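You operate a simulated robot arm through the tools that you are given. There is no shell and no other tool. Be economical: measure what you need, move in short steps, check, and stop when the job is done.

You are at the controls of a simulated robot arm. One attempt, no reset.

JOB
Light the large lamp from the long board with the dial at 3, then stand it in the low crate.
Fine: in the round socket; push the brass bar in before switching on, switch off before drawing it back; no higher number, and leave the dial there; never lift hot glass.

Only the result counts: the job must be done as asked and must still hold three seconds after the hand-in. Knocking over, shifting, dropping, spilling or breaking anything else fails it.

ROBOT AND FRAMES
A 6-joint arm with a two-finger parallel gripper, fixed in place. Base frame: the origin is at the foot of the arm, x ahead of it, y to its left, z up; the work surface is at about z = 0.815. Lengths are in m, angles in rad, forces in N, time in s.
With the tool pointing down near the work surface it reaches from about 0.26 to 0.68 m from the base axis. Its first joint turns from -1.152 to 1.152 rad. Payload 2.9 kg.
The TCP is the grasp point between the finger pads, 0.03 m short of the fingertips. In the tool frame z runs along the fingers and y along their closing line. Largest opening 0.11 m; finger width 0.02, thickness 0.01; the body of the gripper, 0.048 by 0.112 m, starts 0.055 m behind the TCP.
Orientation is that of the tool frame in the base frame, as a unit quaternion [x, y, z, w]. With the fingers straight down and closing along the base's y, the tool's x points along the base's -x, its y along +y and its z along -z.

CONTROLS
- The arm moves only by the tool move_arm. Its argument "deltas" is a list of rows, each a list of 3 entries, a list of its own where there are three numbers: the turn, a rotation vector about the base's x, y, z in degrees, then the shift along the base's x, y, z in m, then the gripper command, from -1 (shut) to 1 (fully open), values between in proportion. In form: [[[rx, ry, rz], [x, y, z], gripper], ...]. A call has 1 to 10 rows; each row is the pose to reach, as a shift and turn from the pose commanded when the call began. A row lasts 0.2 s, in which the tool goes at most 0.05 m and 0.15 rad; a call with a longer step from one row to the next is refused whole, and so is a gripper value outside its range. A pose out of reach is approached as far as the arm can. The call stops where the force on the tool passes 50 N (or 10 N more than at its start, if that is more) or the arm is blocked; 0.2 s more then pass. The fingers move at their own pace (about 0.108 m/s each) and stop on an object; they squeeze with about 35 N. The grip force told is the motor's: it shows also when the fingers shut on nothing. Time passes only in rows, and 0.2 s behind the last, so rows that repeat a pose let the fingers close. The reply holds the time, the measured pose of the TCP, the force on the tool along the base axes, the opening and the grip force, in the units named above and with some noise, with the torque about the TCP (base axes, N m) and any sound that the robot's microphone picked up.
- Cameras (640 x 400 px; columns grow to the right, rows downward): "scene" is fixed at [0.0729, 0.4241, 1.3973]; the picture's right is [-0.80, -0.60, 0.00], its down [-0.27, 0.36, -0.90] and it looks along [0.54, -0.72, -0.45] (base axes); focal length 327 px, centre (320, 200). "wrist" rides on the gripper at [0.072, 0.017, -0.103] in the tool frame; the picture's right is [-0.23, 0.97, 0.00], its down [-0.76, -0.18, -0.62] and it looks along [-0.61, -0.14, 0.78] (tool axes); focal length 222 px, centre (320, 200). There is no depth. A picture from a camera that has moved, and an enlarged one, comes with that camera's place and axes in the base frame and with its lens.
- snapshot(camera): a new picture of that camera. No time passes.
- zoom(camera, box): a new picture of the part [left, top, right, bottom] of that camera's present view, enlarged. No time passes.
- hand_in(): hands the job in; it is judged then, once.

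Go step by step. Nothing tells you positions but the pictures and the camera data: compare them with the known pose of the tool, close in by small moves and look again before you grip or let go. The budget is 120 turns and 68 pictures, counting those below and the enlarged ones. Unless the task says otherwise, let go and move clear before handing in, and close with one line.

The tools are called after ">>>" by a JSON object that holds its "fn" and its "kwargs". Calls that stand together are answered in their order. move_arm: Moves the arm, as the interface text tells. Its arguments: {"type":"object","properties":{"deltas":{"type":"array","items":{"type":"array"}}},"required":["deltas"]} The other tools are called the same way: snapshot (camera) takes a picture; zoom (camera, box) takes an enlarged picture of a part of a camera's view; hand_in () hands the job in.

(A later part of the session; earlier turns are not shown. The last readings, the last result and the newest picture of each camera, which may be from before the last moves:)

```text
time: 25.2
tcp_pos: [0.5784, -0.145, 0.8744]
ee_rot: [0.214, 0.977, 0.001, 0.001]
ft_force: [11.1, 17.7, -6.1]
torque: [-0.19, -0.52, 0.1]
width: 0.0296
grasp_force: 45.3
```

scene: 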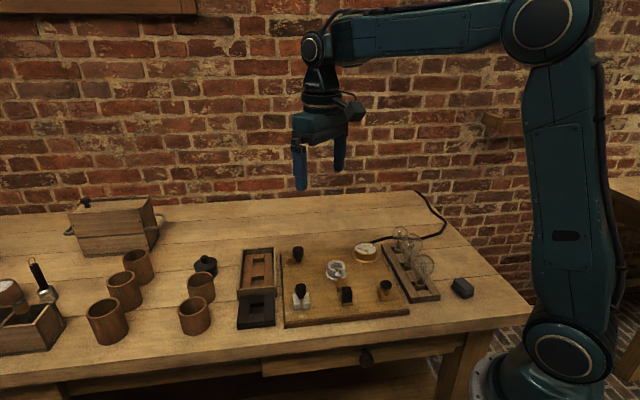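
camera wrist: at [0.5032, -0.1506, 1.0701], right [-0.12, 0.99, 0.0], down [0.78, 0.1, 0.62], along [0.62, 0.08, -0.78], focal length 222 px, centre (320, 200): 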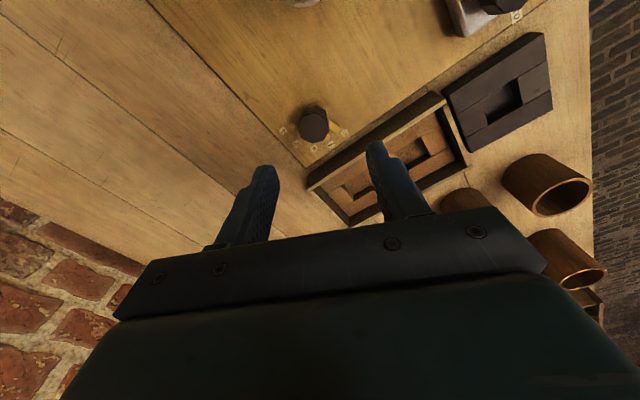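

Gripped at 29.6 mm, with a side load that suggests the knob centre is about 2 mm further out. I'll correct that and start turning.

>>> {"fn": "move_arm", "kwargs": {"deltas": [[[0, 0, 0], [0.001, 0.002, 0], -0.6], [[0, 0, 0], [0.001, 0.002, 0], -0.6]]}}

>>> {"fn": "move_arm", "kwargs": {"deltas": [[[0, 0, -6], [0, 0, 0], -0.6], [[0, 0, -12], [0, 0, 0], -0.6], [[0, 0, -18], [0, 0, 0], -0.6]]}}

>>> {"fn": "zoom", "kwargs": {"camera": "scene", "box": [280, 220, 328, 260]}}

```text
time: 25.8
tcp_pos: [0.578, -0.1447, 0.8737]
ee_rot: [0.216, 0.976, 0.0, 0.0]
ft_force: [10.2, 14.3, -8.5]
torque: [-0.33, -0.75, 0.04]
width: 0.0293
grasp_force: 44.5
```

```text
time: 26.6
tcp_pos: [0.5786, -0.1438, 0.8735]
ee_rot: [0.366, 0.931, 0.001, -0.001]
ft_force: [16.9, 16.8, -10.3]
torque: [0.11, 0.04, 0.06]
width: 0.0294
grasp_force: 45.4
```

```text
10.00 times, centred on (304, 240) of scene
camera zoom: at [0.0735, 0.4245, 1.3971], right [-0.8, -0.6, 0.0], down [-0.27, 0.36, -0.9], along [0.54, -0.72, -0.45], focal length 3274 px, centre (480, -200)
```

zoom: 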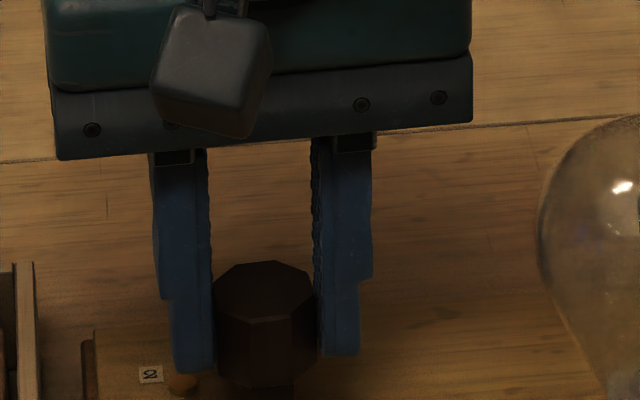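

I'll continue the turn while shifting a little to relieve the side load, then look at the pointer.

>>> {"fn": "move_arm", "kwargs": {"deltas": [[[0, 0, -6], [0.002, 0.002, 0], -0.6], [[0, 0, -12], [0.003, 0.003, 0], -0.6], [[0, 0, -18], [0.003, 0.003, 0], -0.6]]}}

>>> {"fn": "zoom", "kwargs": {"camera": "scene", "box": [280, 235, 320, 268]}}

```text
time: 27.4
tcp_pos: [0.5805, -0.1436, 0.8741]
ee_rot: [0.509, 0.861, -0.001, -0.001]
ft_force: [0.4, 5.1, -3.9]
torque: [1.41, 0.17, 0.07]
width: 0.0297
grasp_force: 44.9
```

```text
12.12 times, centred on (300, 252) of scene
camera zoom: at [0.073, 0.4242, 1.3973], right [-0.8, -0.6, 0.0], down [-0.27, 0.36, -0.9], along [0.54, -0.72, -0.45], focal length 3968 px, centre (562, -424)
```

zoom: 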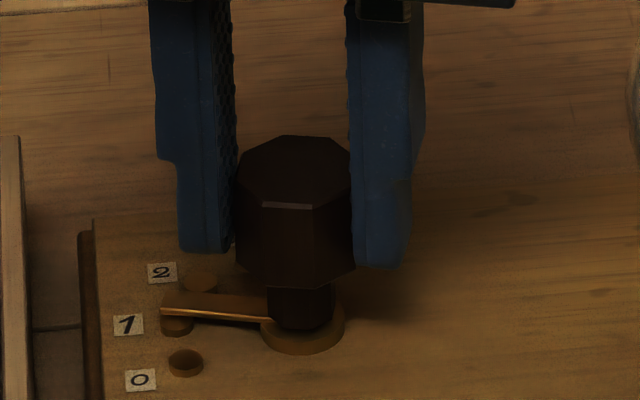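

The pointer is turning with the tool and is now at about 1. I'll continue with another 54°.

>>> {"fn": "move_arm", "kwargs": {"deltas": [[[0, 0, -7], [0, 0, 0], -0.6], [[0, 0, -14], [0, 0, 0], -0.6], [[0, 0, -21], [0, 0, 0], -0.6], [[0, 0, -28], [0, 0, 0], -0.6], [[0, 0, -35], [0, 0, 0], -0.6], [[0, 0, -42], [0, 0, 0], -0.6], [[0, 0, -48], [0, 0, 0], -0.6]]}}

>>> {"fn": "zoom", "kwargs": {"camera": "scene", "box": [280, 235, 320, 268]}}

```text
time: 29.0
tcp_pos: [0.5828, -0.1427, 0.8737]
ee_rot: [0.815, 0.58, 0.002, 0.002]
ft_force: [27.5, -1.8, -18.4]
torque: [-0.52, 0.33, 0.08]
width: 0.0297
grasp_force: 44.9
```

```text
12.12 times, centred on (300, 252) of scene
camera zoom: at [0.074, 0.424, 1.3972], right [-0.8, -0.6, 0.0], down [-0.27, 0.36, -0.9], along [0.54, -0.72, -0.45], focal length 3968 px, centre (562, -424)
```

zoom: 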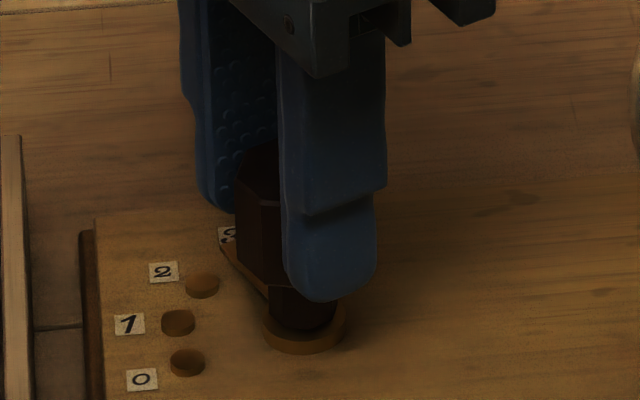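

The pointer is almost at 3 (84° turned). I'll add the last 6° and relieve the side load.

>>> {"fn": "move_arm", "kwargs": {"deltas": [[[0, 0, -3], [0.002, 0, -0.001], -0.6], [[0, 0, -6], [0.003, 0, -0.001], -0.6], [[0, 0, -6], [0.003, 0, -0.001], -0.6]]}}

>>> {"fn": "snapshot", "kwargs": {"camera": "wrist"}}

```text
time: 29.8
tcp_pos: [0.5841, -0.142, 0.8755]
ee_rot: [0.844, 0.537, 0.001, 0.0]
ft_force: [0.4, -2.3, 4.1]
torque: [0.39, -0.66, -0.01]
width: 0.0296
grasp_force: 45.2
```

```text
20 pictures are left
camera wrist: at [0.6297, -0.0851, 0.9778], right [0.79, -0.62, 0.0], down [-0.48, -0.61, 0.62], along [-0.39, -0.49, -0.78], focal length 222 px, centre (320, 200)
```

wrist: 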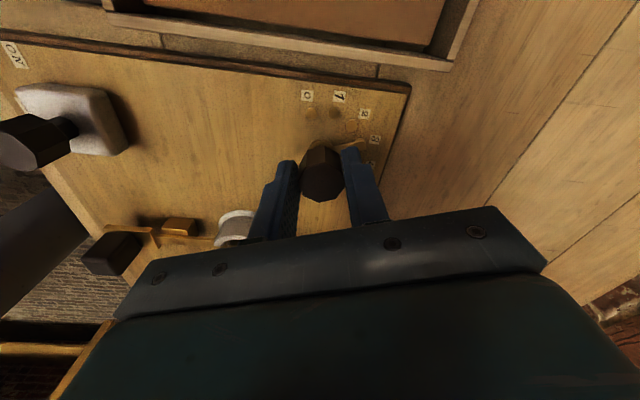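

Turned exactly 90°. I'll release, rise and check the pointer.

>>> {"fn": "move_arm", "kwargs": {"deltas": [[[0, 0, 0], [0, 0, 0], -0.3], [[0, 0, 0], [0, 0, 0], 0.0], [[0, 0, 0], [0, 0, 0], 0.0], [[0, 0, 0], [0, 0, 0.03], 0.0], [[0, 0, 0], [0, 0, 0.07], 0.0], [[0, 0, 0], [0, 0, 0.12], 0.0], [[0, 0, 0], [0, 0, 0.15], 0.0]]}}

>>> {"fn": "zoom", "kwargs": {"camera": "wrist", "box": [200, 0, 440, 150]}}

```text
time: 31.4
tcp_pos: [0.5836, -0.1428, 1.0238]
ee_rot: [0.843, 0.537, 0.0, 0.001]
ft_force: [0.0, 0.1, 0.3]
torque: [0.01, -0.04, 0.01]
width: 0.0549
grasp_force: 0.0
```

```text
2.67 times, centred on (320, 75) of wrist
camera zoom: at [0.6296, -0.0846, 1.1277], right [0.79, -0.62, 0.0], down [-0.48, -0.62, 0.62], along [-0.38, -0.49, -0.78], focal length 592 px, centre (320, 533)
```

zoom: 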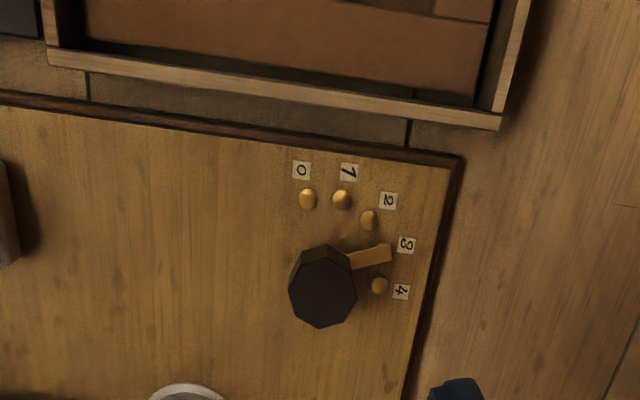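

The dial sits on 3. The switch knob is at about (0.4665,-0.0256), pointing to OFF (136°), with ON about 55° clockwise. I'll move over it.

>>> {"fn": "move_arm", "kwargs": {"deltas": [[[0, 0, 8], [-0.015, 0.015, 0], 0.0], [[0, 0, 16], [-0.03, 0.03, 0], 0.0], [[0, 0, 24], [-0.045, 0.045, 0], 0.0], [[0, 0, 32], [-0.06, 0.06, 0], 0.0], [[0, 0, 40], [-0.075, 0.075, 0], 0.0], [[0, 0, 48], [-0.09, 0.09, 0], 0.0], [[0, 0, 56], [-0.105, 0.105, 0], 0.0], [[0, 0, 64], [-0.117, 0.117, -0.03], 0.0], [[0, 0, 71], [-0.117, 0.117, -0.07], 0.0], [[0, 0, 71], [-0.117, 0.117, -0.09], 0.0]]}}

>>> {"fn": "zoom", "kwargs": {"camera": "wrist", "box": [200, 40, 440, 220]}}

```text
time: 33.6
tcp_pos: [0.4664, -0.0255, 0.9328]
ee_rot: [0.374, 0.927, 0.0, 0.0]
ft_force: [0.4, -0.4, -0.1]
torque: [-0.05, -0.01, -0.01]
width: 0.0548
grasp_force: 0.1
```

```text
2.22 times, centred on (320, 130) of wrist
camera zoom: at [0.4261, 0.0365, 1.0364], right [0.84, 0.54, 0.0], down [0.43, -0.66, 0.62], along [0.34, -0.52, -0.78], focal length 494 px, centre (320, 356)
```

zoom: 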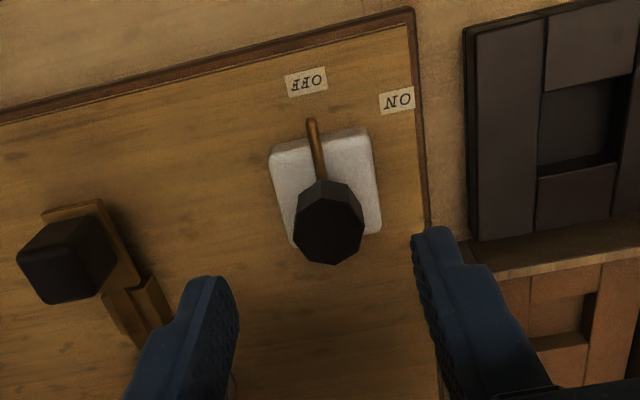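

Knob is at about (0.467,-0.0235). I'll narrow the fingers slightly, lower, and grip.

>>> {"fn": "move_arm", "kwargs": {"deltas": [[[0, 0, 0], [0.001, 0.002, 0], -0.16], [[0, 0, 0], [0.001, 0.002, -0.02], -0.16], [[0, 0, 0], [0.001, 0.002, -0.04], -0.16], [[0, 0, 0], [0.001, 0.002, -0.055], -0.16], [[0, 0, 0], [0.001, 0.002, -0.055], -0.4], [[0, 0, 0], [0.001, 0.002, -0.055], -0.6], [[0, 0, 0], [0.001, 0.002, -0.055], -0.6]]}}

```text
time: 35.2
tcp_pos: [0.4677, -0.0222, 0.8774]
ee_rot: [0.373, 0.928, 0.0, 0.0]
ft_force: [3.0, 1.7, -6.3]
torque: [-0.15, -0.3, 0.05]
width: 0.0255
grasp_force: 44.6
```

Cleanly gripped. Bar in, dial at 3: now I'll turn the switch clockwise toward ON.

>>> {"fn": "move_arm", "kwargs": {"deltas": [[[0, 0, -7], [0, 0, 0], -0.6], [[0, 0, -14], [0, 0, 0], -0.6], [[0, 0, -21], [0, 0, 0], -0.6], [[0, 0, -28], [0, 0, 0], -0.6], [[0, 0, -35], [0, 0, 0], -0.6], [[0, 0, -42], [0, 0, 0], -0.6], [[0, 0, -48], [0, 0, 0], -0.6], [[0, 0, -54], [0, 0, 0], -0.6]]}}

>>> {"fn": "zoom", "kwargs": {"camera": "scene", "box": [280, 220, 400, 320]}}

```text
time: 37.0
tcp_pos: [0.4698, -0.0219, 0.8783]
ee_rot: [0.755, 0.656, 0.001, 0.001]
ft_force: [26.8, 17.9, -20.5]
torque: [-0.46, 0.12, 0.05]
width: 0.0256
grasp_force: 44.4
```

```text
4.00 times, centred on (340, 270) of scene
camera zoom: at [0.0739, 0.4246, 1.3971], right [-0.8, -0.6, 0.0], down [-0.27, 0.36, -0.9], along [0.54, -0.72, -0.45], focal length 1309 px, centre (240, -80)
```

zoom: 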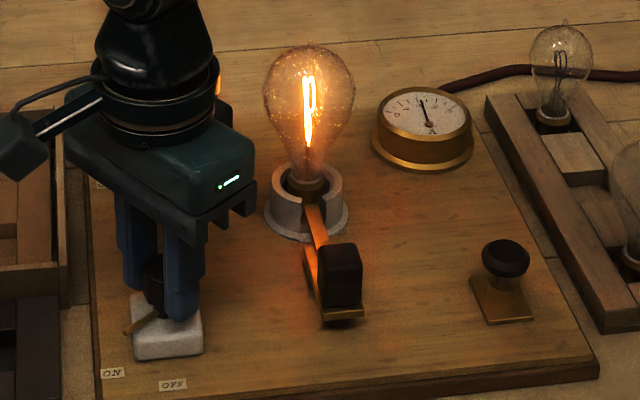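

The lamp is lit and the ammeter has risen. I'll hold it briefly, then turn the switch back to OFF.

>>> {"fn": "move_arm", "kwargs": {"deltas": [[[0, 0, 0], [0.002, 0.001, 0], -0.6], [[0, 0, 0], [0.002, 0.001, 0], -0.6], [[0, 0, 0], [0.002, 0.001, 0], -0.6], [[0, 0, 0], [0.002, 0.001, 0], -0.6], [[0, 0, 0], [0.002, 0.001, 0], -0.6]]}}

>>> {"fn": "move_arm", "kwargs": {"deltas": [[[0, 0, 7], [-0.001, 0, 0], -0.6], [[0, 0, 14], [-0.002, -0.001, 0], -0.6], [[0, 0, 21], [-0.002, -0.001, 0], -0.6], [[0, 0, 28], [-0.002, -0.001, 0], -0.6], [[0, 0, 35], [-0.002, -0.001, 0], -0.6], [[0, 0, 42], [-0.002, -0.001, 0], -0.6], [[0, 0, 48], [-0.002, -0.001, 0], -0.6], [[0, 0, 55], [-0.002, -0.001, 0], -0.6]]}}

>>> {"fn": "zoom", "kwargs": {"camera": "scene", "box": [280, 220, 400, 320]}}

```text
time: 38.2
tcp_pos: [0.4705, -0.0212, 0.8776]
ee_rot: [0.755, 0.656, 0.0, 0.0]
ft_force: [11.5, 6.9, -13.7]
torque: [1.22, -0.36, 0.03]
width: 0.0257
grasp_force: 45.0
```

```text
time: 40.0
tcp_pos: [0.4673, -0.0239, 0.8776]
ee_rot: [0.366, 0.931, 0.0, 0.0]
ft_force: [12.9, 10.9, -6.6]
torque: [0.26, -0.15, -0.41]
width: 0.0256
grasp_force: 45.0
```

```text
4.00 times, centred on (340, 270) of scene
camera zoom: at [0.0733, 0.4244, 1.3972], right [-0.8, -0.6, 0.0], down [-0.27, 0.36, -0.9], along [0.54, -0.72, -0.45], focal length 1309 px, centre (240, -80)
```

zoom: 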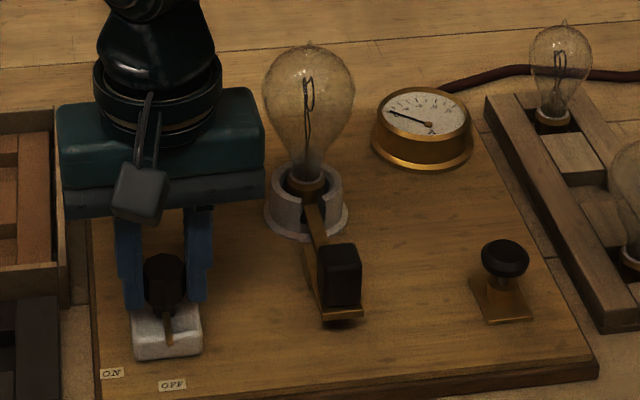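

The lamp is off and the pointer is at OFF. I'll release and move to the bar handle at (0.392,-0.096).

>>> {"fn": "move_arm", "kwargs": {"deltas": [[[0, 0, 0], [0, 0, 0], -0.3], [[0, 0, 0], [0, 0, 0], -0.1], [[0, 0, 0], [0, 0, 0.03], -0.1], [[0, 0, 0], [0, 0, 0.06], 0.1], [[0, 0, 0], [-0.025, -0.025, 0.06], 0.1], [[0, 0, -2], [-0.05, -0.05, 0.06], 0.1], [[0, 0, -2], [-0.0755, -0.072, 0.06], 0.1], [[0, 0, -2], [-0.0755, -0.072, 0.03], 0.1], [[0, 0, -2], [-0.0755, -0.072, -0.001], 0.1]]}}

>>> {"fn": "zoom", "kwargs": {"camera": "scene", "box": [300, 230, 380, 320]}}

```text
time: 42.0
tcp_pos: [0.393, -0.0948, 0.8785]
ee_rot: [0.383, 0.924, 0.001, 0.0]
ft_force: [0.3, -0.3, 0.2]
torque: [0.0, -0.03, 0.01]
width: 0.0607
grasp_force: 0.2
```

```text
4.44 times, centred on (340, 275) of scene
camera zoom: at [0.0729, 0.4241, 1.3973], right [-0.8, -0.6, 0.0], down [-0.27, 0.36, -0.9], along [0.54, -0.72, -0.45], focal length 1455 px, centre (231, -133)
```

zoom: 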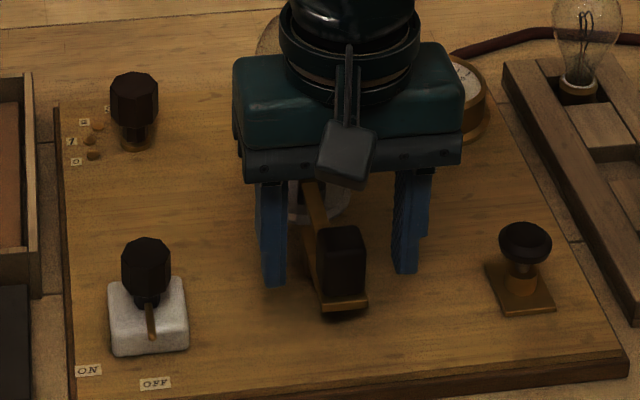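

The fingers are astride the handle. I'll grip and draw the bar back 23 mm along its axis.

>>> {"fn": "move_arm", "kwargs": {"deltas": [[[0, 0, 0], [0, 0, 0], -0.3], [[0, 0, 0], [0, 0, 0], -0.7], [[0, 0, 0], [0, 0, 0], -0.7], [[0, 0, 0], [-0.0035, 0.0035, 0], -0.7], [[0, 0, 0], [-0.007, 0.007, 0], -0.7], [[0, 0, 0], [-0.0105, 0.0105, 0], -0.7], [[0, 0, 0], [-0.014, 0.014, 0], -0.7], [[0, 0, 0], [-0.0165, 0.0162, 0], -0.7]]}}

>>> {"fn": "zoom", "kwargs": {"camera": "scene", "box": [300, 230, 380, 320]}}

```text
time: 43.8
tcp_pos: [0.3764, -0.0804, 0.877]
ee_rot: [0.384, 0.923, -0.001, 0.003]
ft_force: [4.1, -15.4, 0.2]
torque: [0.53, 0.76, 0.12]
width: 0.0234
grasp_force: 44.3
```

```text
4.44 times, centred on (340, 275) of scene
camera zoom: at [0.0731, 0.4237, 1.3974], right [-0.8, -0.6, 0.0], down [-0.27, 0.36, -0.9], along [0.54, -0.72, -0.45], focal length 1455 px, centre (231, -133)
```

zoom: 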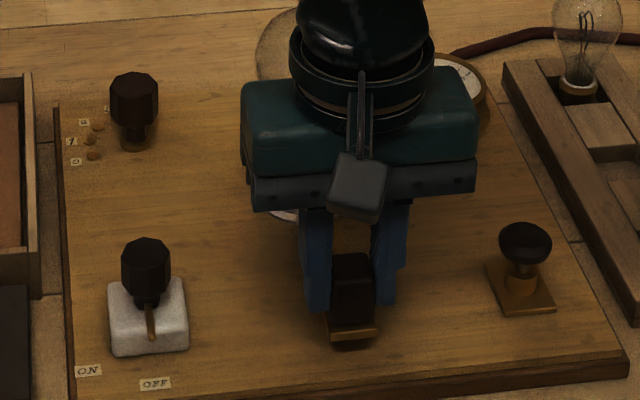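

The bar is back at its stop. I'll release, rise, and hover above the lamp while it cools.

>>> {"fn": "move_arm", "kwargs": {"deltas": [[[0, 0, 0], [0, 0, 0], -0.3], [[0, 0, 0], [0, 0, 0], 0.1], [[0, 0, 0], [0, 0, 0.04], 0.1], [[0, 0, 0], [0, 0, 0.09], 0.1], [[0, 0, 0], [0, 0, 0.14], 0.6], [[0, 0, 0], [0.03, -0.03, 0.15], 0.6], [[0, 0, 0], [0.06, -0.06, 0.15], 0.6], [[0, 0, 0], [0.0885, -0.0885, 0.15], 0.6]]}}

>>> {"fn": "snapshot", "kwargs": {"camera": "wrist"}}

>>> {"fn": "zoom", "kwargs": {"camera": "scene", "box": [220, 210, 400, 330]}}

```text
time: 45.6
tcp_pos: [0.4649, -0.1675, 1.0281]
ee_rot: [0.382, 0.924, 0.0, 0.0]
ft_force: [0.0, 0.5, 0.1]
torque: [0.01, 0.0, -0.01]
width: 0.0881
grasp_force: 0.0
```

```text
13 pictures are left
camera wrist: at [0.4252, -0.1039, 1.1318], right [0.85, 0.53, 0.0], down [0.41, -0.66, 0.62], along [0.33, -0.53, -0.78], focal length 222 px, centre (320, 200)
```

wrist: 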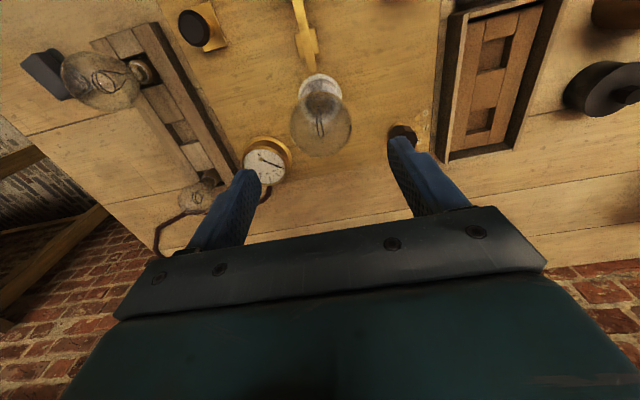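

```text
3.33 times, centred on (310, 270) of scene
camera zoom: at [0.0729, 0.4241, 1.3973], right [-0.8, -0.6, 0.0], down [-0.27, 0.36, -0.9], along [0.54, -0.72, -0.45], focal length 1091 px, centre (353, -33)
```

zoom: 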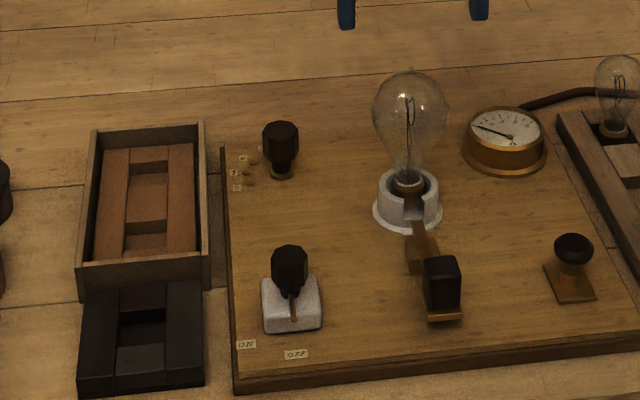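

The lamp is off, the bar is withdrawn and the dial is at 3. I'll wait for the glass to cool; the near crate pocket, at about (0.607,-0.02), will be the target.

>>> {"fn": "move_arm", "kwargs": {"deltas": [[[0, 0, 0], [0, 0, 0], 0.6], [[0, 0, 0], [0, 0, 0], 0.6], [[0, 0, 0], [0, 0, 0], 0.6], [[0, 0, 0], [0, 0, 0], 0.6], [[0, 0, 0], [0, 0, 0], 0.6], [[0, 0, 0], [0, 0, 0], 0.6], [[0, 0, 0], [0, 0, 0], 0.6], [[0, 0, 0], [0, 0, 0], 0.6], [[0, 0, 0], [0, 0, 0], 0.6], [[0, 0, 0], [0, 0, 0], 0.6]]}}

>>> {"fn": "move_arm", "kwargs": {"deltas": [[[0, 0, 0], [0, 0, 0], 0.6], [[0, 0, 0], [0, 0, 0], 0.6], [[0, 0, 0], [0, 0, 0], 0.6], [[0, 0, 0], [0, 0, 0], 0.6], [[0, 0, 0], [0, 0, 0], 0.6], [[0, 0, 0], [0, 0, 0], 0.6], [[0, 0, 0], [0, 0, 0], 0.6], [[0, 0, 0], [0, 0, 0], 0.6], [[0, 0, 0], [0, 0, 0], 0.6], [[0, 0, 0], [0, 0, 0], 0.6]]}}

>>> {"fn": "move_arm", "kwargs": {"deltas": [[[0, 0, 0], [0, 0, 0], 0.6], [[0, 0, 0], [0, 0, 0], 0.6], [[0, 0, 0], [0, 0, 0], 0.6], [[0, 0, 0], [0, 0, 0], 0.6], [[0, 0, 0], [0, 0, 0], 0.6], [[0, 0, 0], [0, 0, 0], 0.6], [[0, 0, 0], [0, 0, 0], 0.6], [[0, 0, 0], [0, 0, 0], 0.6], [[0, 0, 0], [0, 0, 0], 0.6], [[0, 0, 0], [0, 0, 0], 0.6]]}}

>>> {"fn": "move_arm", "kwargs": {"deltas": [[[0, 0, 0], [0, 0, 0], 0.6], [[0, 0, 0], [0, 0, 0], 0.6], [[0, 0, 0], [0, 0, 0], 0.6], [[0, 0, 0], [0, 0, 0], 0.6], [[0, 0, 0], [0, 0, 0], 0.6], [[0, 0, 0], [0, 0, 0], 0.6], [[0, 0, 0], [0, 0, 0], 0.6], [[0, 0, 0], [0, 0, 0], 0.6], [[0, 0, 0], [0, 0, 0], 0.6], [[0, 0, 0], [0, 0, 0], 0.6]]}}

>>> {"fn": "move_arm", "kwargs": {"deltas": [[[0, 0, 0], [0, 0, 0], 0.6], [[0, 0, 0], [0, 0, 0], 0.6], [[0, 0, 0], [0, 0, 0], 0.6], [[0, 0, 0], [0, 0, 0], 0.6], [[0, 0, 0], [0, 0, 0], 0.6], [[0, 0, 0], [0, 0, 0], 0.6], [[0, 0, 0], [0, 0, 0], 0.6], [[0, 0, 0], [0, 0, 0], 0.6], [[0, 0, 0], [0, 0, 0], 0.6], [[0, 0, 0], [0, 0, 0], 0.6]]}}

>>> {"fn": "move_arm", "kwargs": {"deltas": [[[0, 0, 0], [0, 0, 0], 0.6], [[0, 0, 0], [0, 0, 0], 0.6], [[0, 0, 0], [0, 0, 0], 0.6], [[0, 0, 0], [0, 0, 0], 0.6], [[0, 0, 0], [0, 0, 0], 0.6], [[0, 0, 0], [0, 0, 0], 0.6], [[0, 0, 0], [0, 0, 0], 0.6], [[0, 0, 0], [0, 0, 0], 0.6], [[0, 0, 0], [0, 0, 0], 0.6], [[0, 0, 0], [0, 0, 0], 0.6]]}}

>>> {"fn": "move_arm", "kwargs": {"deltas": [[[0, 0, 0], [0, 0, 0], 0.6], [[0, 0, 0], [0, 0, 0], 0.6], [[0, 0, 0], [0, 0, 0], 0.6], [[0, 0, 0], [0, 0, 0], 0.6], [[0, 0, 0], [0, 0, 0], 0.6], [[0, 0, 0], [0, 0, 0], 0.6], [[0, 0, 0], [0, 0, 0], 0.6], [[0, 0, 0], [0, 0, 0], 0.6], [[0, 0, 0], [0, 0, 0], 0.6], [[0, 0, 0], [0, 0, 0], 0.6]]}}

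>>> {"fn": "move_arm", "kwargs": {"deltas": [[[0, 0, 0], [0, 0, 0], 0.6], [[0, 0, 0], [0, 0, 0], 0.6], [[0, 0, 0], [0, 0, 0], 0.6], [[0, 0, 0], [0, 0, 0], 0.6], [[0, 0, 0], [0, 0, 0], 0.6], [[0, 0, 0], [0, 0, 0], 0.6], [[0, 0, 0], [0, 0, 0], 0.6], [[0, 0, 0], [0, 0, 0], 0.6], [[0, 0, 0], [0, 0, 0], 0.6], [[0, 0, 0], [0, 0, 0], 0.6]]}}

>>> {"fn": "move_arm", "kwargs": {"deltas": [[[0, 0, 0], [0, 0, 0], 0.6], [[0, 0, 0], [0, 0, 0], 0.6], [[0, 0, 0], [0, 0, 0], 0.6], [[0, 0, 0], [0, 0, 0], 0.6], [[0, 0, 0], [0, 0, 0], 0.6], [[0, 0, 0], [0, 0, 0], 0.6], [[0, 0, 0], [0, 0, 0], 0.6], [[0, 0, 0], [0, 0, 0], 0.6], [[0, 0, 0], [0, 0, 0], 0.6], [[0, 0, 0], [0, 0, 0], 0.6]]}}

>>> {"fn": "move_arm", "kwargs": {"deltas": [[[0, 0, 0], [0, 0, 0], 0.6], [[0, 0, 0], [0, 0, 0], 0.6], [[0, 0, 0], [0, 0, 0], 0.6], [[0, 0, 0], [0, 0, 0], 0.6], [[0, 0, 0], [0, 0, 0], 0.6], [[0, 0, 0], [0, 0, 0], 0.6], [[0, 0, 0], [0, 0, 0], 0.6], [[0, 0, 0], [0, 0, 0], 0.6], [[0, 0, 0], [0, 0, 0], 0.6], [[0, 0, 0], [0, 0, 0], 0.6]]}}

>>> {"fn": "zoom", "kwargs": {"camera": "scene", "box": [310, 225, 370, 285]}}

```text
time: 47.8
tcp_pos: [0.4641, -0.1658, 1.0281]
ee_rot: [0.383, 0.924, 0.0, 0.0]
ft_force: [-0.8, 1.0, -0.7]
torque: [-0.02, -0.02, 0.0]
width: 0.0882
grasp_force: 0.1
```

```text
time: 50.0
tcp_pos: [0.465, -0.1661, 1.0287]
ee_rot: [0.382, 0.924, 0.0, 0.0]
ft_force: [-0.3, 0.2, -0.1]
torque: [0.04, 0.01, 0.06]
width: 0.088
grasp_force: 0.1
```

```text
time: 52.2
tcp_pos: [0.4639, -0.166, 1.028]
ee_rot: [0.383, 0.924, 0.0, 0.0]
ft_force: [-0.4, -0.4, 0.3]
torque: [0.03, 0.01, 0.0]
width: 0.088
grasp_force: 0.1
```

```text
time: 54.4
tcp_pos: [0.4646, -0.1662, 1.0291]
ee_rot: [0.383, 0.924, 0.001, -0.001]
ft_force: [-0.2, 0.0, 0.3]
torque: [0.02, 0.0, -0.03]
width: 0.0881
grasp_force: 0.1
```

```text
time: 56.6
tcp_pos: [0.4646, -0.166, 1.027]
ee_rot: [0.382, 0.924, 0.0, -0.001]
ft_force: [0.5, -0.3, 0.4]
torque: [-0.03, -0.02, 0.03]
width: 0.088
grasp_force: 0.1
```

```text
time: 58.8
tcp_pos: [0.4651, -0.1666, 1.0286]
ee_rot: [0.383, 0.924, 0.0, 0.0]
ft_force: [0.1, 0.6, 0.1]
torque: [0.01, 0.02, -0.01]
width: 0.0881
grasp_force: 0.1
```

```text
time: 61.0
tcp_pos: [0.4641, -0.166, 1.0273]
ee_rot: [0.382, 0.924, 0.0, 0.0]
ft_force: [-0.1, 0.0, -0.3]
torque: [0.03, -0.02, 0.02]
width: 0.088
grasp_force: 0.1
```

```text
time: 63.2
tcp_pos: [0.4635, -0.1655, 1.0287]
ee_rot: [0.383, 0.924, 0.0, 0.0]
ft_force: [0.7, -0.4, 0.1]
torque: [0.02, 0.01, 0.02]
width: 0.088
grasp_force: 0.0
```

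```text
time: 65.4
tcp_pos: [0.4645, -0.1647, 1.0269]
ee_rot: [0.383, 0.924, 0.0, 0.0]
ft_force: [0.5, -0.3, 0.5]
torque: [-0.02, -0.03, 0.01]
width: 0.0881
grasp_force: 0.2
```

```text
time: 67.6
tcp_pos: [0.464, -0.1651, 1.0279]
ee_rot: [0.383, 0.924, 0.0, 0.001]
ft_force: [0.1, 1.3, -0.4]
torque: [-0.02, 0.02, 0.0]
width: 0.0882
grasp_force: 0.0
```

```text
6.67 times, centred on (340, 255) of scene
camera zoom: at [0.0729, 0.4241, 1.3973], right [-0.8, -0.6, 0.0], down [-0.27, 0.36, -0.9], along [0.54, -0.72, -0.45], focal length 2182 px, centre (187, -167)
```

zoom: 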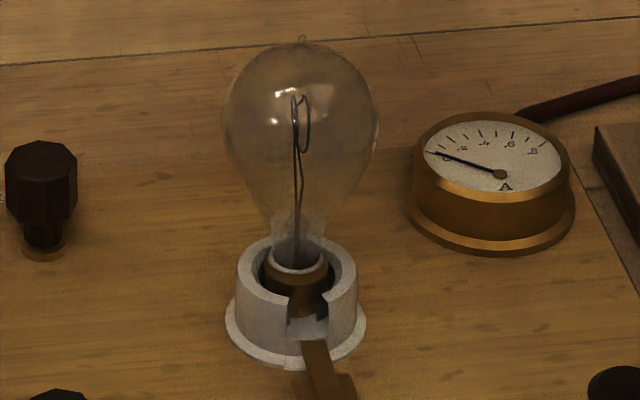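

No visible heat cue, so I'll wait longer to be safe.

>>> {"fn": "move_arm", "kwargs": {"deltas": [[[0, 0, 0], [0, 0, 0], 0.6], [[0, 0, 0], [0, 0, 0], 0.6], [[0, 0, 0], [0, 0, 0], 0.6], [[0, 0, 0], [0, 0, 0], 0.6], [[0, 0, 0], [0, 0, 0], 0.6], [[0, 0, 0], [0, 0, 0], 0.6], [[0, 0, 0], [0, 0, 0], 0.6], [[0, 0, 0], [0, 0, 0], 0.6], [[0, 0, 0], [0, 0, 0], 0.6], [[0, 0, 0], [0, 0, 0], 0.6]]}}

>>> {"fn": "move_arm", "kwargs": {"deltas": [[[0, 0, 0], [0, 0, 0], 0.6], [[0, 0, 0], [0, 0, 0], 0.6], [[0, 0, 0], [0, 0, 0], 0.6], [[0, 0, 0], [0, 0, 0], 0.6], [[0, 0, 0], [0, 0, 0], 0.6], [[0, 0, 0], [0, 0, 0], 0.6], [[0, 0, 0], [0, 0, 0], 0.6], [[0, 0, 0], [0, 0, 0], 0.6], [[0, 0, 0], [0, 0, 0], 0.6], [[0, 0, 0], [0, 0, 0], 0.6]]}}

>>> {"fn": "move_arm", "kwargs": {"deltas": [[[0, 0, 0], [0, 0, 0], 0.6], [[0, 0, 0], [0, 0, 0], 0.6], [[0, 0, 0], [0, 0, 0], 0.6], [[0, 0, 0], [0, 0, 0], 0.6], [[0, 0, 0], [0, 0, 0], 0.6], [[0, 0, 0], [0, 0, 0], 0.6], [[0, 0, 0], [0, 0, 0], 0.6], [[0, 0, 0], [0, 0, 0], 0.6], [[0, 0, 0], [0, 0, 0], 0.6], [[0, 0, 0], [0, 0, 0], 0.6]]}}

>>> {"fn": "move_arm", "kwargs": {"deltas": [[[0, 0, 0], [0, 0, 0], 0.6], [[0, 0, 0], [0, 0, 0], 0.6], [[0, 0, 0], [0, 0, 0], 0.6], [[0, 0, 0], [0, 0, 0], 0.6], [[0, 0, 0], [0, 0, 0], 0.6], [[0, 0, 0], [0, 0, 0], 0.6], [[0, 0, 0], [0, 0, 0], 0.6], [[0, 0, 0], [0, 0, 0], 0.6], [[0, 0, 0], [0, 0, 0], 0.6], [[0, 0, 0], [0, 0, 0], 0.6]]}}

>>> {"fn": "move_arm", "kwargs": {"deltas": [[[0, 0, 0], [0, 0, 0], 0.6], [[0, 0, 0], [0, 0, 0], 0.6], [[0, 0, 0], [0, 0, 0], 0.6], [[0, 0, 0], [0, 0, 0], 0.6], [[0, 0, 0], [0, 0, 0], 0.6], [[0, 0, 0], [0, 0, 0], 0.6], [[0, 0, 0], [0, 0, 0], 0.6], [[0, 0, 0], [0, 0, 0], 0.6], [[0, 0, 0], [0, 0, 0], 0.6], [[0, 0, 0], [0, 0, 0], 0.6]]}}

>>> {"fn": "move_arm", "kwargs": {"deltas": [[[0, 0, 0], [0, 0, 0], 0.6], [[0, 0, 0], [0, 0, 0], 0.6], [[0, 0, 0], [0, 0, 0], 0.6], [[0, 0, 0], [0, 0, 0], 0.6], [[0, 0, 0], [0, 0, 0], 0.6], [[0, 0, 0], [0, 0, 0], 0.6], [[0, 0, 0], [0, 0, 0], 0.6], [[0, 0, 0], [0, 0, 0], 0.6], [[0, 0, 0], [0, 0, 0], 0.6], [[0, 0, 0], [0, 0, 0], 0.6]]}}

>>> {"fn": "move_arm", "kwargs": {"deltas": [[[0, 0, 0], [0, 0, 0], 0.6], [[0, 0, 0], [0, 0, 0], 0.6], [[0, 0, 0], [0, 0, 0], 0.6], [[0, 0, 0], [0, 0, 0], 0.6], [[0, 0, 0], [0, 0, 0], 0.6], [[0, 0, 0], [0, 0, 0], 0.6], [[0, 0, 0], [0, 0, 0], 0.6], [[0, 0, 0], [0, 0, 0], 0.6], [[0, 0, 0], [0, 0, 0], 0.6], [[0, 0, 0], [0, 0, 0], 0.6]]}}

>>> {"fn": "move_arm", "kwargs": {"deltas": [[[0, 0, 0], [0, 0, 0], 0.6], [[0, 0, 0], [0, 0, 0], 0.6], [[0, 0, 0], [0, 0, 0], 0.6], [[0, 0, 0], [0, 0, 0], 0.6], [[0, 0, 0], [0, 0, 0], 0.6], [[0, 0, 0], [0, 0, 0], 0.6], [[0, 0, 0], [0, 0, 0], 0.6], [[0, 0, 0], [0, 0, 0], 0.6], [[0, 0, 0], [0, 0, 0], 0.6], [[0, 0, 0], [0, 0, 0], 0.6]]}}

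>>> {"fn": "move_arm", "kwargs": {"deltas": [[[0, 0, 0], [0, 0, 0], 0.6], [[0, 0, 0], [0, 0, 0], 0.6], [[0, 0, 0], [0, 0, 0], 0.6], [[0, 0, 0], [0, 0, 0], 0.6], [[0, 0, 0], [0, 0, 0], 0.6], [[0, 0, 0], [0, 0, 0], 0.6], [[0, 0, 0], [0, 0, 0], 0.6], [[0, 0, 0], [0, 0, 0], 0.6], [[0, 0, 0], [0, 0, 0], 0.6], [[0, 0, 0], [0, 0, 0], 0.6]]}}

>>> {"fn": "move_arm", "kwargs": {"deltas": [[[0, 0, 0], [0, 0, 0], 0.6], [[0, 0, 0], [0, 0, 0], 0.6], [[0, 0, 0], [0, 0, 0], 0.6], [[0, 0, 0], [0, 0, 0], 0.6], [[0, 0, 0], [0, 0, 0], 0.6], [[0, 0, 0], [0, 0, 0], 0.6], [[0, 0, 0], [0, 0, 0], 0.6], [[0, 0, 0], [0, 0, 0], 0.6], [[0, 0, 0], [0, 0, 0], 0.6], [[0, 0, 0], [0, 0, 0], 0.6]]}}

>>> {"fn": "move_arm", "kwargs": {"deltas": [[[0, 0, 0], [0, 0, 0], 0.6], [[0, 0, 0], [0, 0, 0], 0.6], [[0, 0, 0], [0, 0, 0], 0.6], [[0, 0, 0], [0, 0, 0], 0.6], [[0, 0, 0], [0, 0, 0], 0.6], [[0, 0, 0], [0, 0, 0], 0.6], [[0, 0, 0], [0, 0, 0], 0.6], [[0, 0, 0], [0, 0, 0], 0.6], [[0, 0, 0], [0, 0, 0], 0.6], [[0, 0, 0], [0, 0, 0], 0.6]]}}

>>> {"fn": "move_arm", "kwargs": {"deltas": [[[0, 0, 0], [0, 0, 0], 0.6], [[0, 0, 0], [0, 0, 0], 0.6], [[0, 0, 0], [0, 0, 0], 0.6], [[0, 0, 0], [0, 0, 0], 0.6], [[0, 0, 0], [0, 0, 0], 0.6], [[0, 0, 0], [0, 0, 0], 0.6], [[0, 0, 0], [0, 0, 0], 0.6], [[0, 0, 0], [0, 0, 0], 0.6], [[0, 0, 0], [0, 0, 0], 0.6], [[0, 0, 0], [0, 0, 0], 0.6]]}}

>>> {"fn": "move_arm", "kwargs": {"deltas": [[[0, 0, 0], [0, 0, 0], 0.6], [[0, 0, 0], [0, 0, 0], 0.6], [[0, 0, 0], [0, 0, 0], 0.6], [[0, 0, 0], [0, 0, 0], 0.6], [[0, 0, 0], [0, 0, 0], 0.6], [[0, 0, 0], [0, 0, 0], 0.6], [[0, 0, 0], [0, 0, 0], 0.6], [[0, 0, 0], [0, 0, 0], 0.6], [[0, 0, 0], [0, 0, 0], 0.6], [[0, 0, 0], [0, 0, 0], 0.6]]}}

>>> {"fn": "move_arm", "kwargs": {"deltas": [[[0, 0, 0], [0, 0, 0], 0.6], [[0, 0, 0], [0, 0, 0], 0.6], [[0, 0, 0], [0, 0, 0], 0.6], [[0, 0, 0], [0, 0, 0], 0.6], [[0, 0, 0], [0, 0, 0], 0.6], [[0, 0, 0], [0, 0, 0], 0.6], [[0, 0, 0], [0, 0, 0], 0.6], [[0, 0, 0], [0, 0, 0], 0.6], [[0, 0, 0], [0, 0, 0], 0.6], [[0, 0, 0], [0, 0, 0], 0.6]]}}

>>> {"fn": "move_arm", "kwargs": {"deltas": [[[0, 0, 0], [0, 0, 0], 0.6], [[0, 0, 0], [0, 0, 0], 0.6], [[0, 0, 0], [0, 0, 0], 0.6], [[0, 0, 0], [0, 0, 0], 0.6], [[0, 0, 0], [0, 0, 0], 0.6], [[0, 0, 0], [0, 0, 0], 0.6], [[0, 0, 0], [0, 0, 0], 0.6], [[0, 0, 0], [0, 0, 0], 0.6], [[0, 0, 0], [0, 0, 0], 0.6], [[0, 0, 0], [0, 0, 0], 0.6]]}}

```text
time: 69.8
tcp_pos: [0.4645, -0.1656, 1.0277]
ee_rot: [0.382, 0.924, -0.001, 0.0]
ft_force: [-0.8, -0.2, -0.1]
torque: [-0.02, 0.03, 0.01]
width: 0.0879
grasp_force: 0.1
```

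```text
time: 72.0
tcp_pos: [0.4638, -0.167, 1.0274]
ee_rot: [0.383, 0.924, 0.0, 0.0]
ft_force: [-0.8, 0.0, 0.0]
torque: [0.01, -0.01, 0.0]
width: 0.0879
grasp_force: 0.0
```

```text
time: 74.2
tcp_pos: [0.4643, -0.1668, 1.0276]
ee_rot: [0.383, 0.924, 0.001, 0.0]
ft_force: [0.3, 0.2, -0.6]
torque: [-0.02, 0.0, 0.0]
width: 0.0881
grasp_force: 0.0
```

```text
time: 76.4
tcp_pos: [0.4652, -0.1656, 1.0273]
ee_rot: [0.382, 0.924, 0.0, 0.001]
ft_force: [0.1, 0.7, 1.1]
torque: [0.0, -0.02, 0.0]
width: 0.0883
grasp_force: 0.0
```

```text
time: 78.6
tcp_pos: [0.4639, -0.1658, 1.0275]
ee_rot: [0.383, 0.924, 0.001, 0.0]
ft_force: [0.7, 1.0, -0.9]
torque: [-0.03, 0.03, -0.01]
width: 0.0882
grasp_force: 0.0
```

```text
time: 80.8
tcp_pos: [0.465, -0.1662, 1.0283]
ee_rot: [0.383, 0.924, -0.001, 0.0]
ft_force: [0.0, -0.4, 0.9]
torque: [-0.01, 0.02, 0.01]
width: 0.088
grasp_force: 0.0
```

```text
time: 83.0
tcp_pos: [0.4632, -0.166, 1.0276]
ee_rot: [0.383, 0.924, 0.0, 0.0]
ft_force: [0.5, -0.5, 0.3]
torque: [-0.01, -0.02, 0.02]
width: 0.088
grasp_force: 0.0
```

```text
time: 85.2
tcp_pos: [0.4647, -0.1662, 1.0283]
ee_rot: [0.383, 0.924, 0.0, 0.001]
ft_force: [-0.1, -0.6, -0.8]
torque: [0.03, 0.03, -0.03]
width: 0.088
grasp_force: 0.0
```

```text
time: 87.4
tcp_pos: [0.4647, -0.1662, 1.0267]
ee_rot: [0.383, 0.924, 0.0, 0.0]
ft_force: [0.1, -0.5, 0.5]
torque: [-0.01, -0.01, -0.02]
width: 0.088
grasp_force: 0.0
```

```text
time: 89.6
tcp_pos: [0.4641, -0.1661, 1.0271]
ee_rot: [0.383, 0.924, 0.0, -0.001]
ft_force: [-0.4, 0.4, -0.5]
torque: [0.0, -0.02, 0.02]
width: 0.088
grasp_force: 0.0
```

```text
time: 91.8
tcp_pos: [0.4645, -0.166, 1.0285]
ee_rot: [0.383, 0.924, 0.0, 0.0]
ft_force: [-0.4, -0.2, 0.3]
torque: [-0.02, 0.0, 0.01]
width: 0.0879
grasp_force: 0.1
```

```text
time: 94.0
tcp_pos: [0.4649, -0.1659, 1.0271]
ee_rot: [0.383, 0.924, 0.0, 0.0]
ft_force: [-0.4, 0.3, -0.2]
torque: [-0.02, 0.03, 0.01]
width: 0.0879
grasp_force: 0.1
```

```text
time: 96.2
tcp_pos: [0.4646, -0.1657, 1.0284]
ee_rot: [0.383, 0.924, -0.001, 0.0]
ft_force: [-0.8, -0.1, 0.9]
torque: [0.02, -0.02, 0.01]
width: 0.0881
grasp_force: 0.1
```

```text
time: 98.4
tcp_pos: [0.4654, -0.1647, 1.0277]
ee_rot: [0.382, 0.924, 0.0, 0.0]
ft_force: [-0.5, -1.4, 0.2]
torque: [0.0, -0.01, -0.01]
width: 0.0878
grasp_force: 0.0
```

```text
time: 100.6
tcp_pos: [0.4639, -0.1657, 1.0283]
ee_rot: [0.383, 0.924, -0.001, 0.0]
ft_force: [-1.2, 0.4, 0.5]
torque: [-0.01, 0.01, -0.02]
width: 0.0875
grasp_force: 0.1
```

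Over 60 s have passed since switching off, after only about 2 s alight. Now I'll lower onto the cool bulb and grip it.

>>> {"fn": "move_arm", "kwargs": {"deltas": [[[0, 0, 0], [0, -0.0015, -0.04], 0.6], [[0, 0, 0], [0, -0.0015, -0.08], 0.6], [[0, 0, 0], [0, -0.0015, -0.1], 0.6], [[0, 0, 0], [0, -0.0015, -0.1115], 0.6], [[0, 0, 0], [0, -0.0015, -0.1115], 0.3], [[0, 0, 0], [0, -0.0015, -0.1115], 0.0], [[0, 0, 0], [0, -0.0015, -0.1115], -0.3], [[0, 0, 0], [0, -0.0015, -0.1115], -0.3]]}}

>>> {"fn": "move_arm", "kwargs": {"deltas": [[[0, 0, 0], [0, 0, 0.01], -0.3], [[0, 0, 0], [0, 0, 0.025], -0.3], [[0, 0, 0], [0, 0, 0.05], -0.3], [[0, 0, 0], [0, 0, 0.08], -0.3]]}}

>>> {"fn": "zoom", "kwargs": {"camera": "scene", "box": [220, 190, 400, 320]}}

```text
time: 102.4
tcp_pos: [0.4658, -0.1693, 0.9152]
ee_rot: [0.383, 0.924, 0.0, -0.001]
ft_force: [0.2, -0.1, 0.1]
torque: [0.01, 0.01, -0.01]
width: 0.0587
grasp_force: 30.3
```

```text
time: 103.4
tcp_pos: [0.4641, -0.1693, 0.9965]
ee_rot: [0.383, 0.924, 0.0, 0.001]
ft_force: [-0.3, 0.4, -0.1]
torque: [-0.02, 0.02, 0.0]
width: 0.0587
grasp_force: 30.2
```

```text
3.08 times, centred on (310, 255) of scene
camera zoom: at [0.0729, 0.4241, 1.3973], right [-0.8, -0.6, 0.0], down [-0.27, 0.36, -0.9], along [0.54, -0.72, -0.45], focal length 1007 px, centre (351, 31)
```

zoom: 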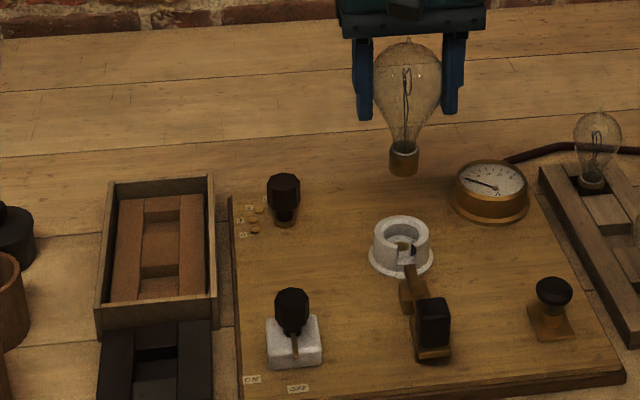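

The lamp is out and hanging straight. I'll carry it over the crate's near pocket.

>>> {"fn": "move_arm", "kwargs": {"deltas": [[[0, 0, 0], [0.025, 0.026, 0.01], -0.3], [[0, 0, 0], [0.055, 0.057, 0.01], -0.3], [[0, 0, 0], [0.085, 0.088, 0.01], -0.3], [[0, 0, 0], [0.115, 0.12, 0.01], -0.3], [[0, 0, 0], [0.142, 0.149, 0.01], -0.3], [[0, 0, 0], [0.142, 0.149, 0.0], -0.3]]}}

>>> {"fn": "zoom", "kwargs": {"camera": "wrist", "box": [240, 30, 400, 150]}}

>>> {"fn": "zoom", "kwargs": {"camera": "scene", "box": [210, 215, 300, 310]}}

```text
time: 104.8
tcp_pos: [0.6069, -0.0211, 0.9958]
ee_rot: [0.383, 0.924, 0.0, 0.0]
ft_force: [1.1, 0.8, -0.4]
torque: [0.01, -0.01, 0.0]
width: 0.0588
grasp_force: 30.1
```

```text
3.33 times, centred on (320, 90) of wrist
camera zoom: at [0.5675, 0.0422, 1.0992], right [0.85, 0.53, 0.0], down [0.41, -0.66, 0.62], along [0.33, -0.53, -0.78], focal length 740 px, centre (320, 567)
```

zoom: 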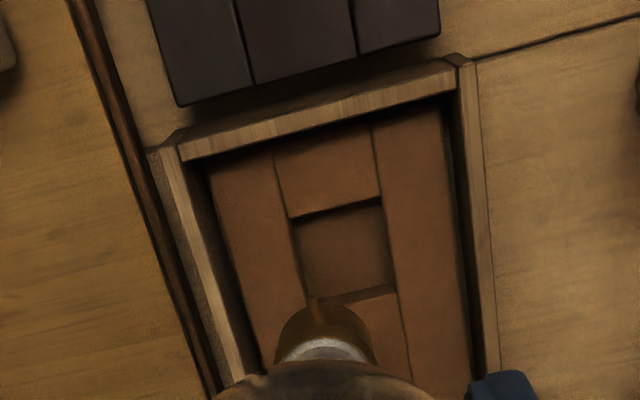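

```text
4.21 times, centred on (255, 262) of scene
camera zoom: at [0.0729, 0.4242, 1.3973], right [-0.8, -0.6, 0.0], down [-0.27, 0.36, -0.9], along [0.54, -0.72, -0.45], focal length 1378 px, centre (594, -63)
```

zoom: 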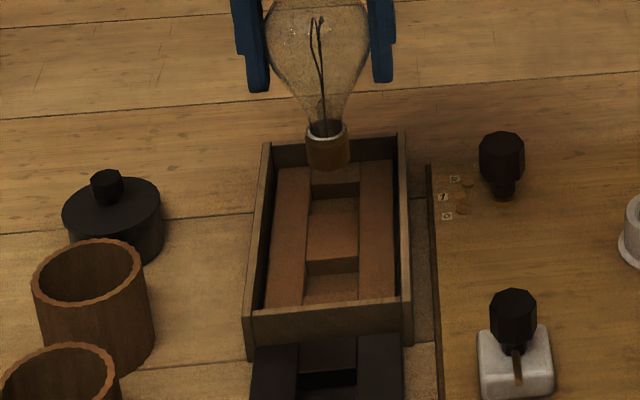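

The pocket opening is centred near (0.6145,-0.0185). I'll shift there and descend partway.

>>> {"fn": "move_arm", "kwargs": {"deltas": [[[0, 0, 0], [0.007, 0.0015, -0.02], -0.3], [[0, 0, 0], [0.007, 0.0015, -0.045], -0.3], [[0, 0, 0], [0.007, 0.0015, -0.06], -0.3], [[0, 0, 0], [0.007, 0.0015, -0.06], -0.3]]}}

>>> {"fn": "zoom", "kwargs": {"camera": "wrist", "box": [240, 40, 400, 160]}}

>>> {"fn": "zoom", "kwargs": {"camera": "scene", "box": [225, 230, 295, 305]}}

```text
time: 105.8
tcp_pos: [0.6137, -0.0195, 0.9347]
ee_rot: [0.383, 0.924, 0.0, 0.0]
ft_force: [0.4, 0.2, 0.2]
torque: [0.02, -0.01, -0.03]
width: 0.0587
grasp_force: 29.6
```

```text
3.33 times, centred on (320, 100) of wrist
camera zoom: at [0.5741, 0.0432, 1.0391], right [0.85, 0.53, 0.0], down [0.41, -0.66, 0.62], along [0.33, -0.53, -0.78], focal length 740 px, centre (320, 533)
```

zoom: 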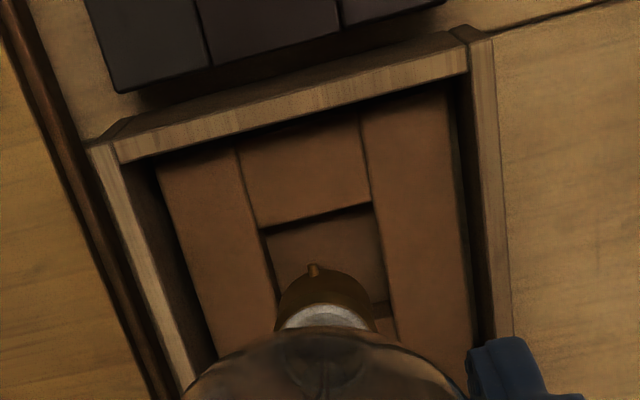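

```text
5.33 times, centred on (260, 268) of scene
camera zoom: at [0.073, 0.4241, 1.3973], right [-0.8, -0.6, 0.0], down [-0.27, 0.36, -0.9], along [0.54, -0.72, -0.45], focal length 1746 px, centre (640, -160)
```

zoom: 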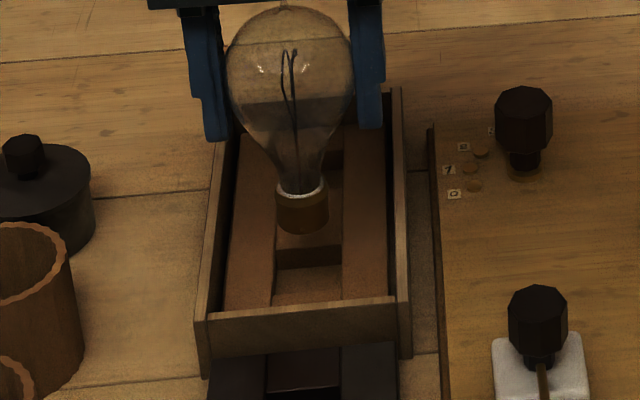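

The base is aligned over the pocket. I'll offset 1 mm to centre the pin side and descend carefully.

>>> {"fn": "move_arm", "kwargs": {"deltas": [[[0, 0, 0], [0.001, -0.001, -0.01], -0.3], [[0, 0, 0], [0.001, -0.001, -0.02], -0.3], [[0, 0, 0], [0.001, -0.001, -0.024], -0.3], [[0, 0, 0], [0.001, -0.001, -0.027], -0.3]]}}

>>> {"fn": "zoom", "kwargs": {"camera": "wrist", "box": [260, 60, 380, 150]}}

```text
time: 106.8
tcp_pos: [0.6146, -0.0205, 0.9081]
ee_rot: [0.383, 0.924, -0.001, 0.0]
ft_force: [0.8, -0.3, -1.4]
torque: [0.0, -0.01, 0.0]
width: 0.0588
grasp_force: 30.0
```

```text
4.44 times, centred on (320, 105) of wrist
camera zoom: at [0.5753, 0.0424, 1.0125], right [0.85, 0.53, 0.0], down [0.41, -0.66, 0.62], along [0.33, -0.53, -0.78], focal length 987 px, centre (320, 622)
```

zoom: 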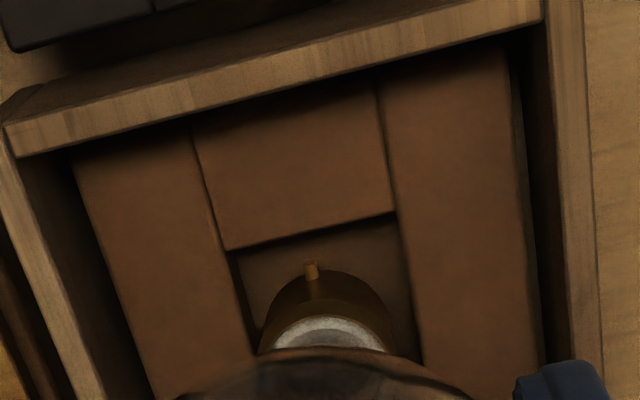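

The base is within the pocket with clearance on all sides. I'll lower to the floor gently.

>>> {"fn": "move_arm", "kwargs": {"deltas": [[[0, 0, 0], [0, 0, -0.003], -0.3], [[0, 0, 0], [0, 0, -0.006], -0.3]]}}

>>> {"fn": "move_arm", "kwargs": {"deltas": [[[0, 0, 0], [0, 0, -0.0015], -0.3], [[0, 0, 0], [0, 0, -0.003], -0.3]]}}

```text
time: 107.4
tcp_pos: [0.6162, -0.0191, 0.9045]
ee_rot: [0.382, 0.924, 0.001, 0.0]
ft_force: [-0.3, -0.2, -1.6]
torque: [0.02, 0.02, -0.03]
width: 0.0586
grasp_force: 30.1
```

```text
time: 108.0
tcp_pos: [0.6154, -0.0189, 0.8997]
ee_rot: [0.382, 0.924, 0.0, 0.0]
ft_force: [-0.1, 0.3, -0.7]
torque: [0.01, 0.0, 0.0]
width: 0.0587
grasp_force: 30.1
```

>>> {"fn": "move_arm", "kwargs": {"deltas": [[[0, 0, 0], [0, 0, -0.0015], -0.3], [[0, 0, 0], [0, 0, -0.003], -0.3]]}}

>>> {"fn": "zoom", "kwargs": {"camera": "scene", "box": [225, 230, 295, 305]}}

```text
time: 108.6
tcp_pos: [0.6154, -0.0185, 0.8968]
ee_rot: [0.383, 0.924, -0.001, 0.0]
ft_force: [0.4, -0.8, -0.7]
torque: [0.0, 0.01, 0.0]
width: 0.0586
grasp_force: 30.2
```

```text
5.33 times, centred on (260, 268) of scene
camera zoom: at [0.0729, 0.4241, 1.3973], right [-0.8, -0.6, 0.0], down [-0.27, 0.36, -0.9], along [0.54, -0.72, -0.45], focal length 1746 px, centre (640, -160)
```

zoom: 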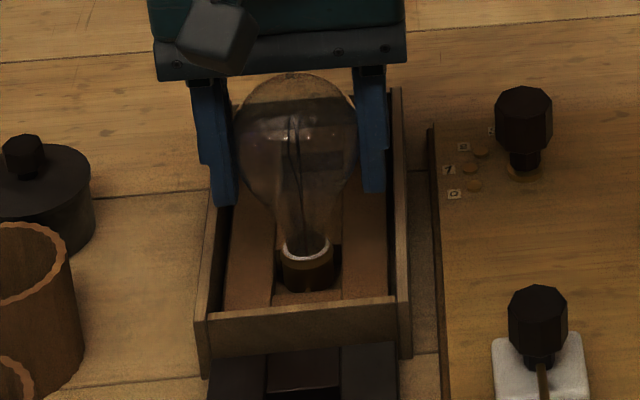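

It's in the pocket and the fingers are clear of the walls. I'll continue to contact.

>>> {"fn": "move_arm", "kwargs": {"deltas": [[[0, 0, 0], [0, 0, -0.0015], -0.3], [[0, 0, 0], [0, 0, -0.003], -0.3]]}}

>>> {"fn": "move_arm", "kwargs": {"deltas": [[[0, 0, 0], [0, 0, -0.001], -0.3], [[0, 0, 0], [0, 0, -0.002], -0.3]]}}

```text
time: 109.2
tcp_pos: [0.6156, -0.0192, 0.894]
ee_rot: [0.383, 0.924, 0.0, 0.0]
ft_force: [0.0, 0.2, 0.1]
torque: [0.01, 0.04, 0.0]
width: 0.0587
grasp_force: 29.8
```

```text
time: 109.8
tcp_pos: [0.6152, -0.0189, 0.8914]
ee_rot: [0.383, 0.924, 0.0, 0.001]
ft_force: [-0.3, -0.4, -0.9]
torque: [0.0, 0.01, 0.01]
width: 0.0588
grasp_force: 29.7
```

>>> {"fn": "move_arm", "kwargs": {"deltas": [[[0, 0, 0], [0, 0, -0.001], -0.3], [[0, 0, 0], [0, 0, -0.002], -0.3]]}}

>>> {"fn": "move_arm", "kwargs": {"deltas": [[[0, 0, 0], [0, 0, -0.0005], -0.3], [[0, 0, 0], [0, 0, -0.001], -0.3]]}}

```text
time: 110.4
tcp_pos: [0.6143, -0.0184, 0.8915]
ee_rot: [0.384, 0.924, 0.001, 0.001]
ft_force: [-4.7, -0.5, 11.7]
torque: [-0.09, 0.39, -0.07]
width: 0.0588
grasp_force: 30.1
```

```text
time: 111.0
tcp_pos: [0.6136, -0.019, 0.891]
ee_rot: [0.382, 0.924, 0.001, 0.002]
ft_force: [-3.2, 2.9, 22.9]
torque: [0.21, 0.26, 0.0]
width: 0.0588
grasp_force: 30.2
```

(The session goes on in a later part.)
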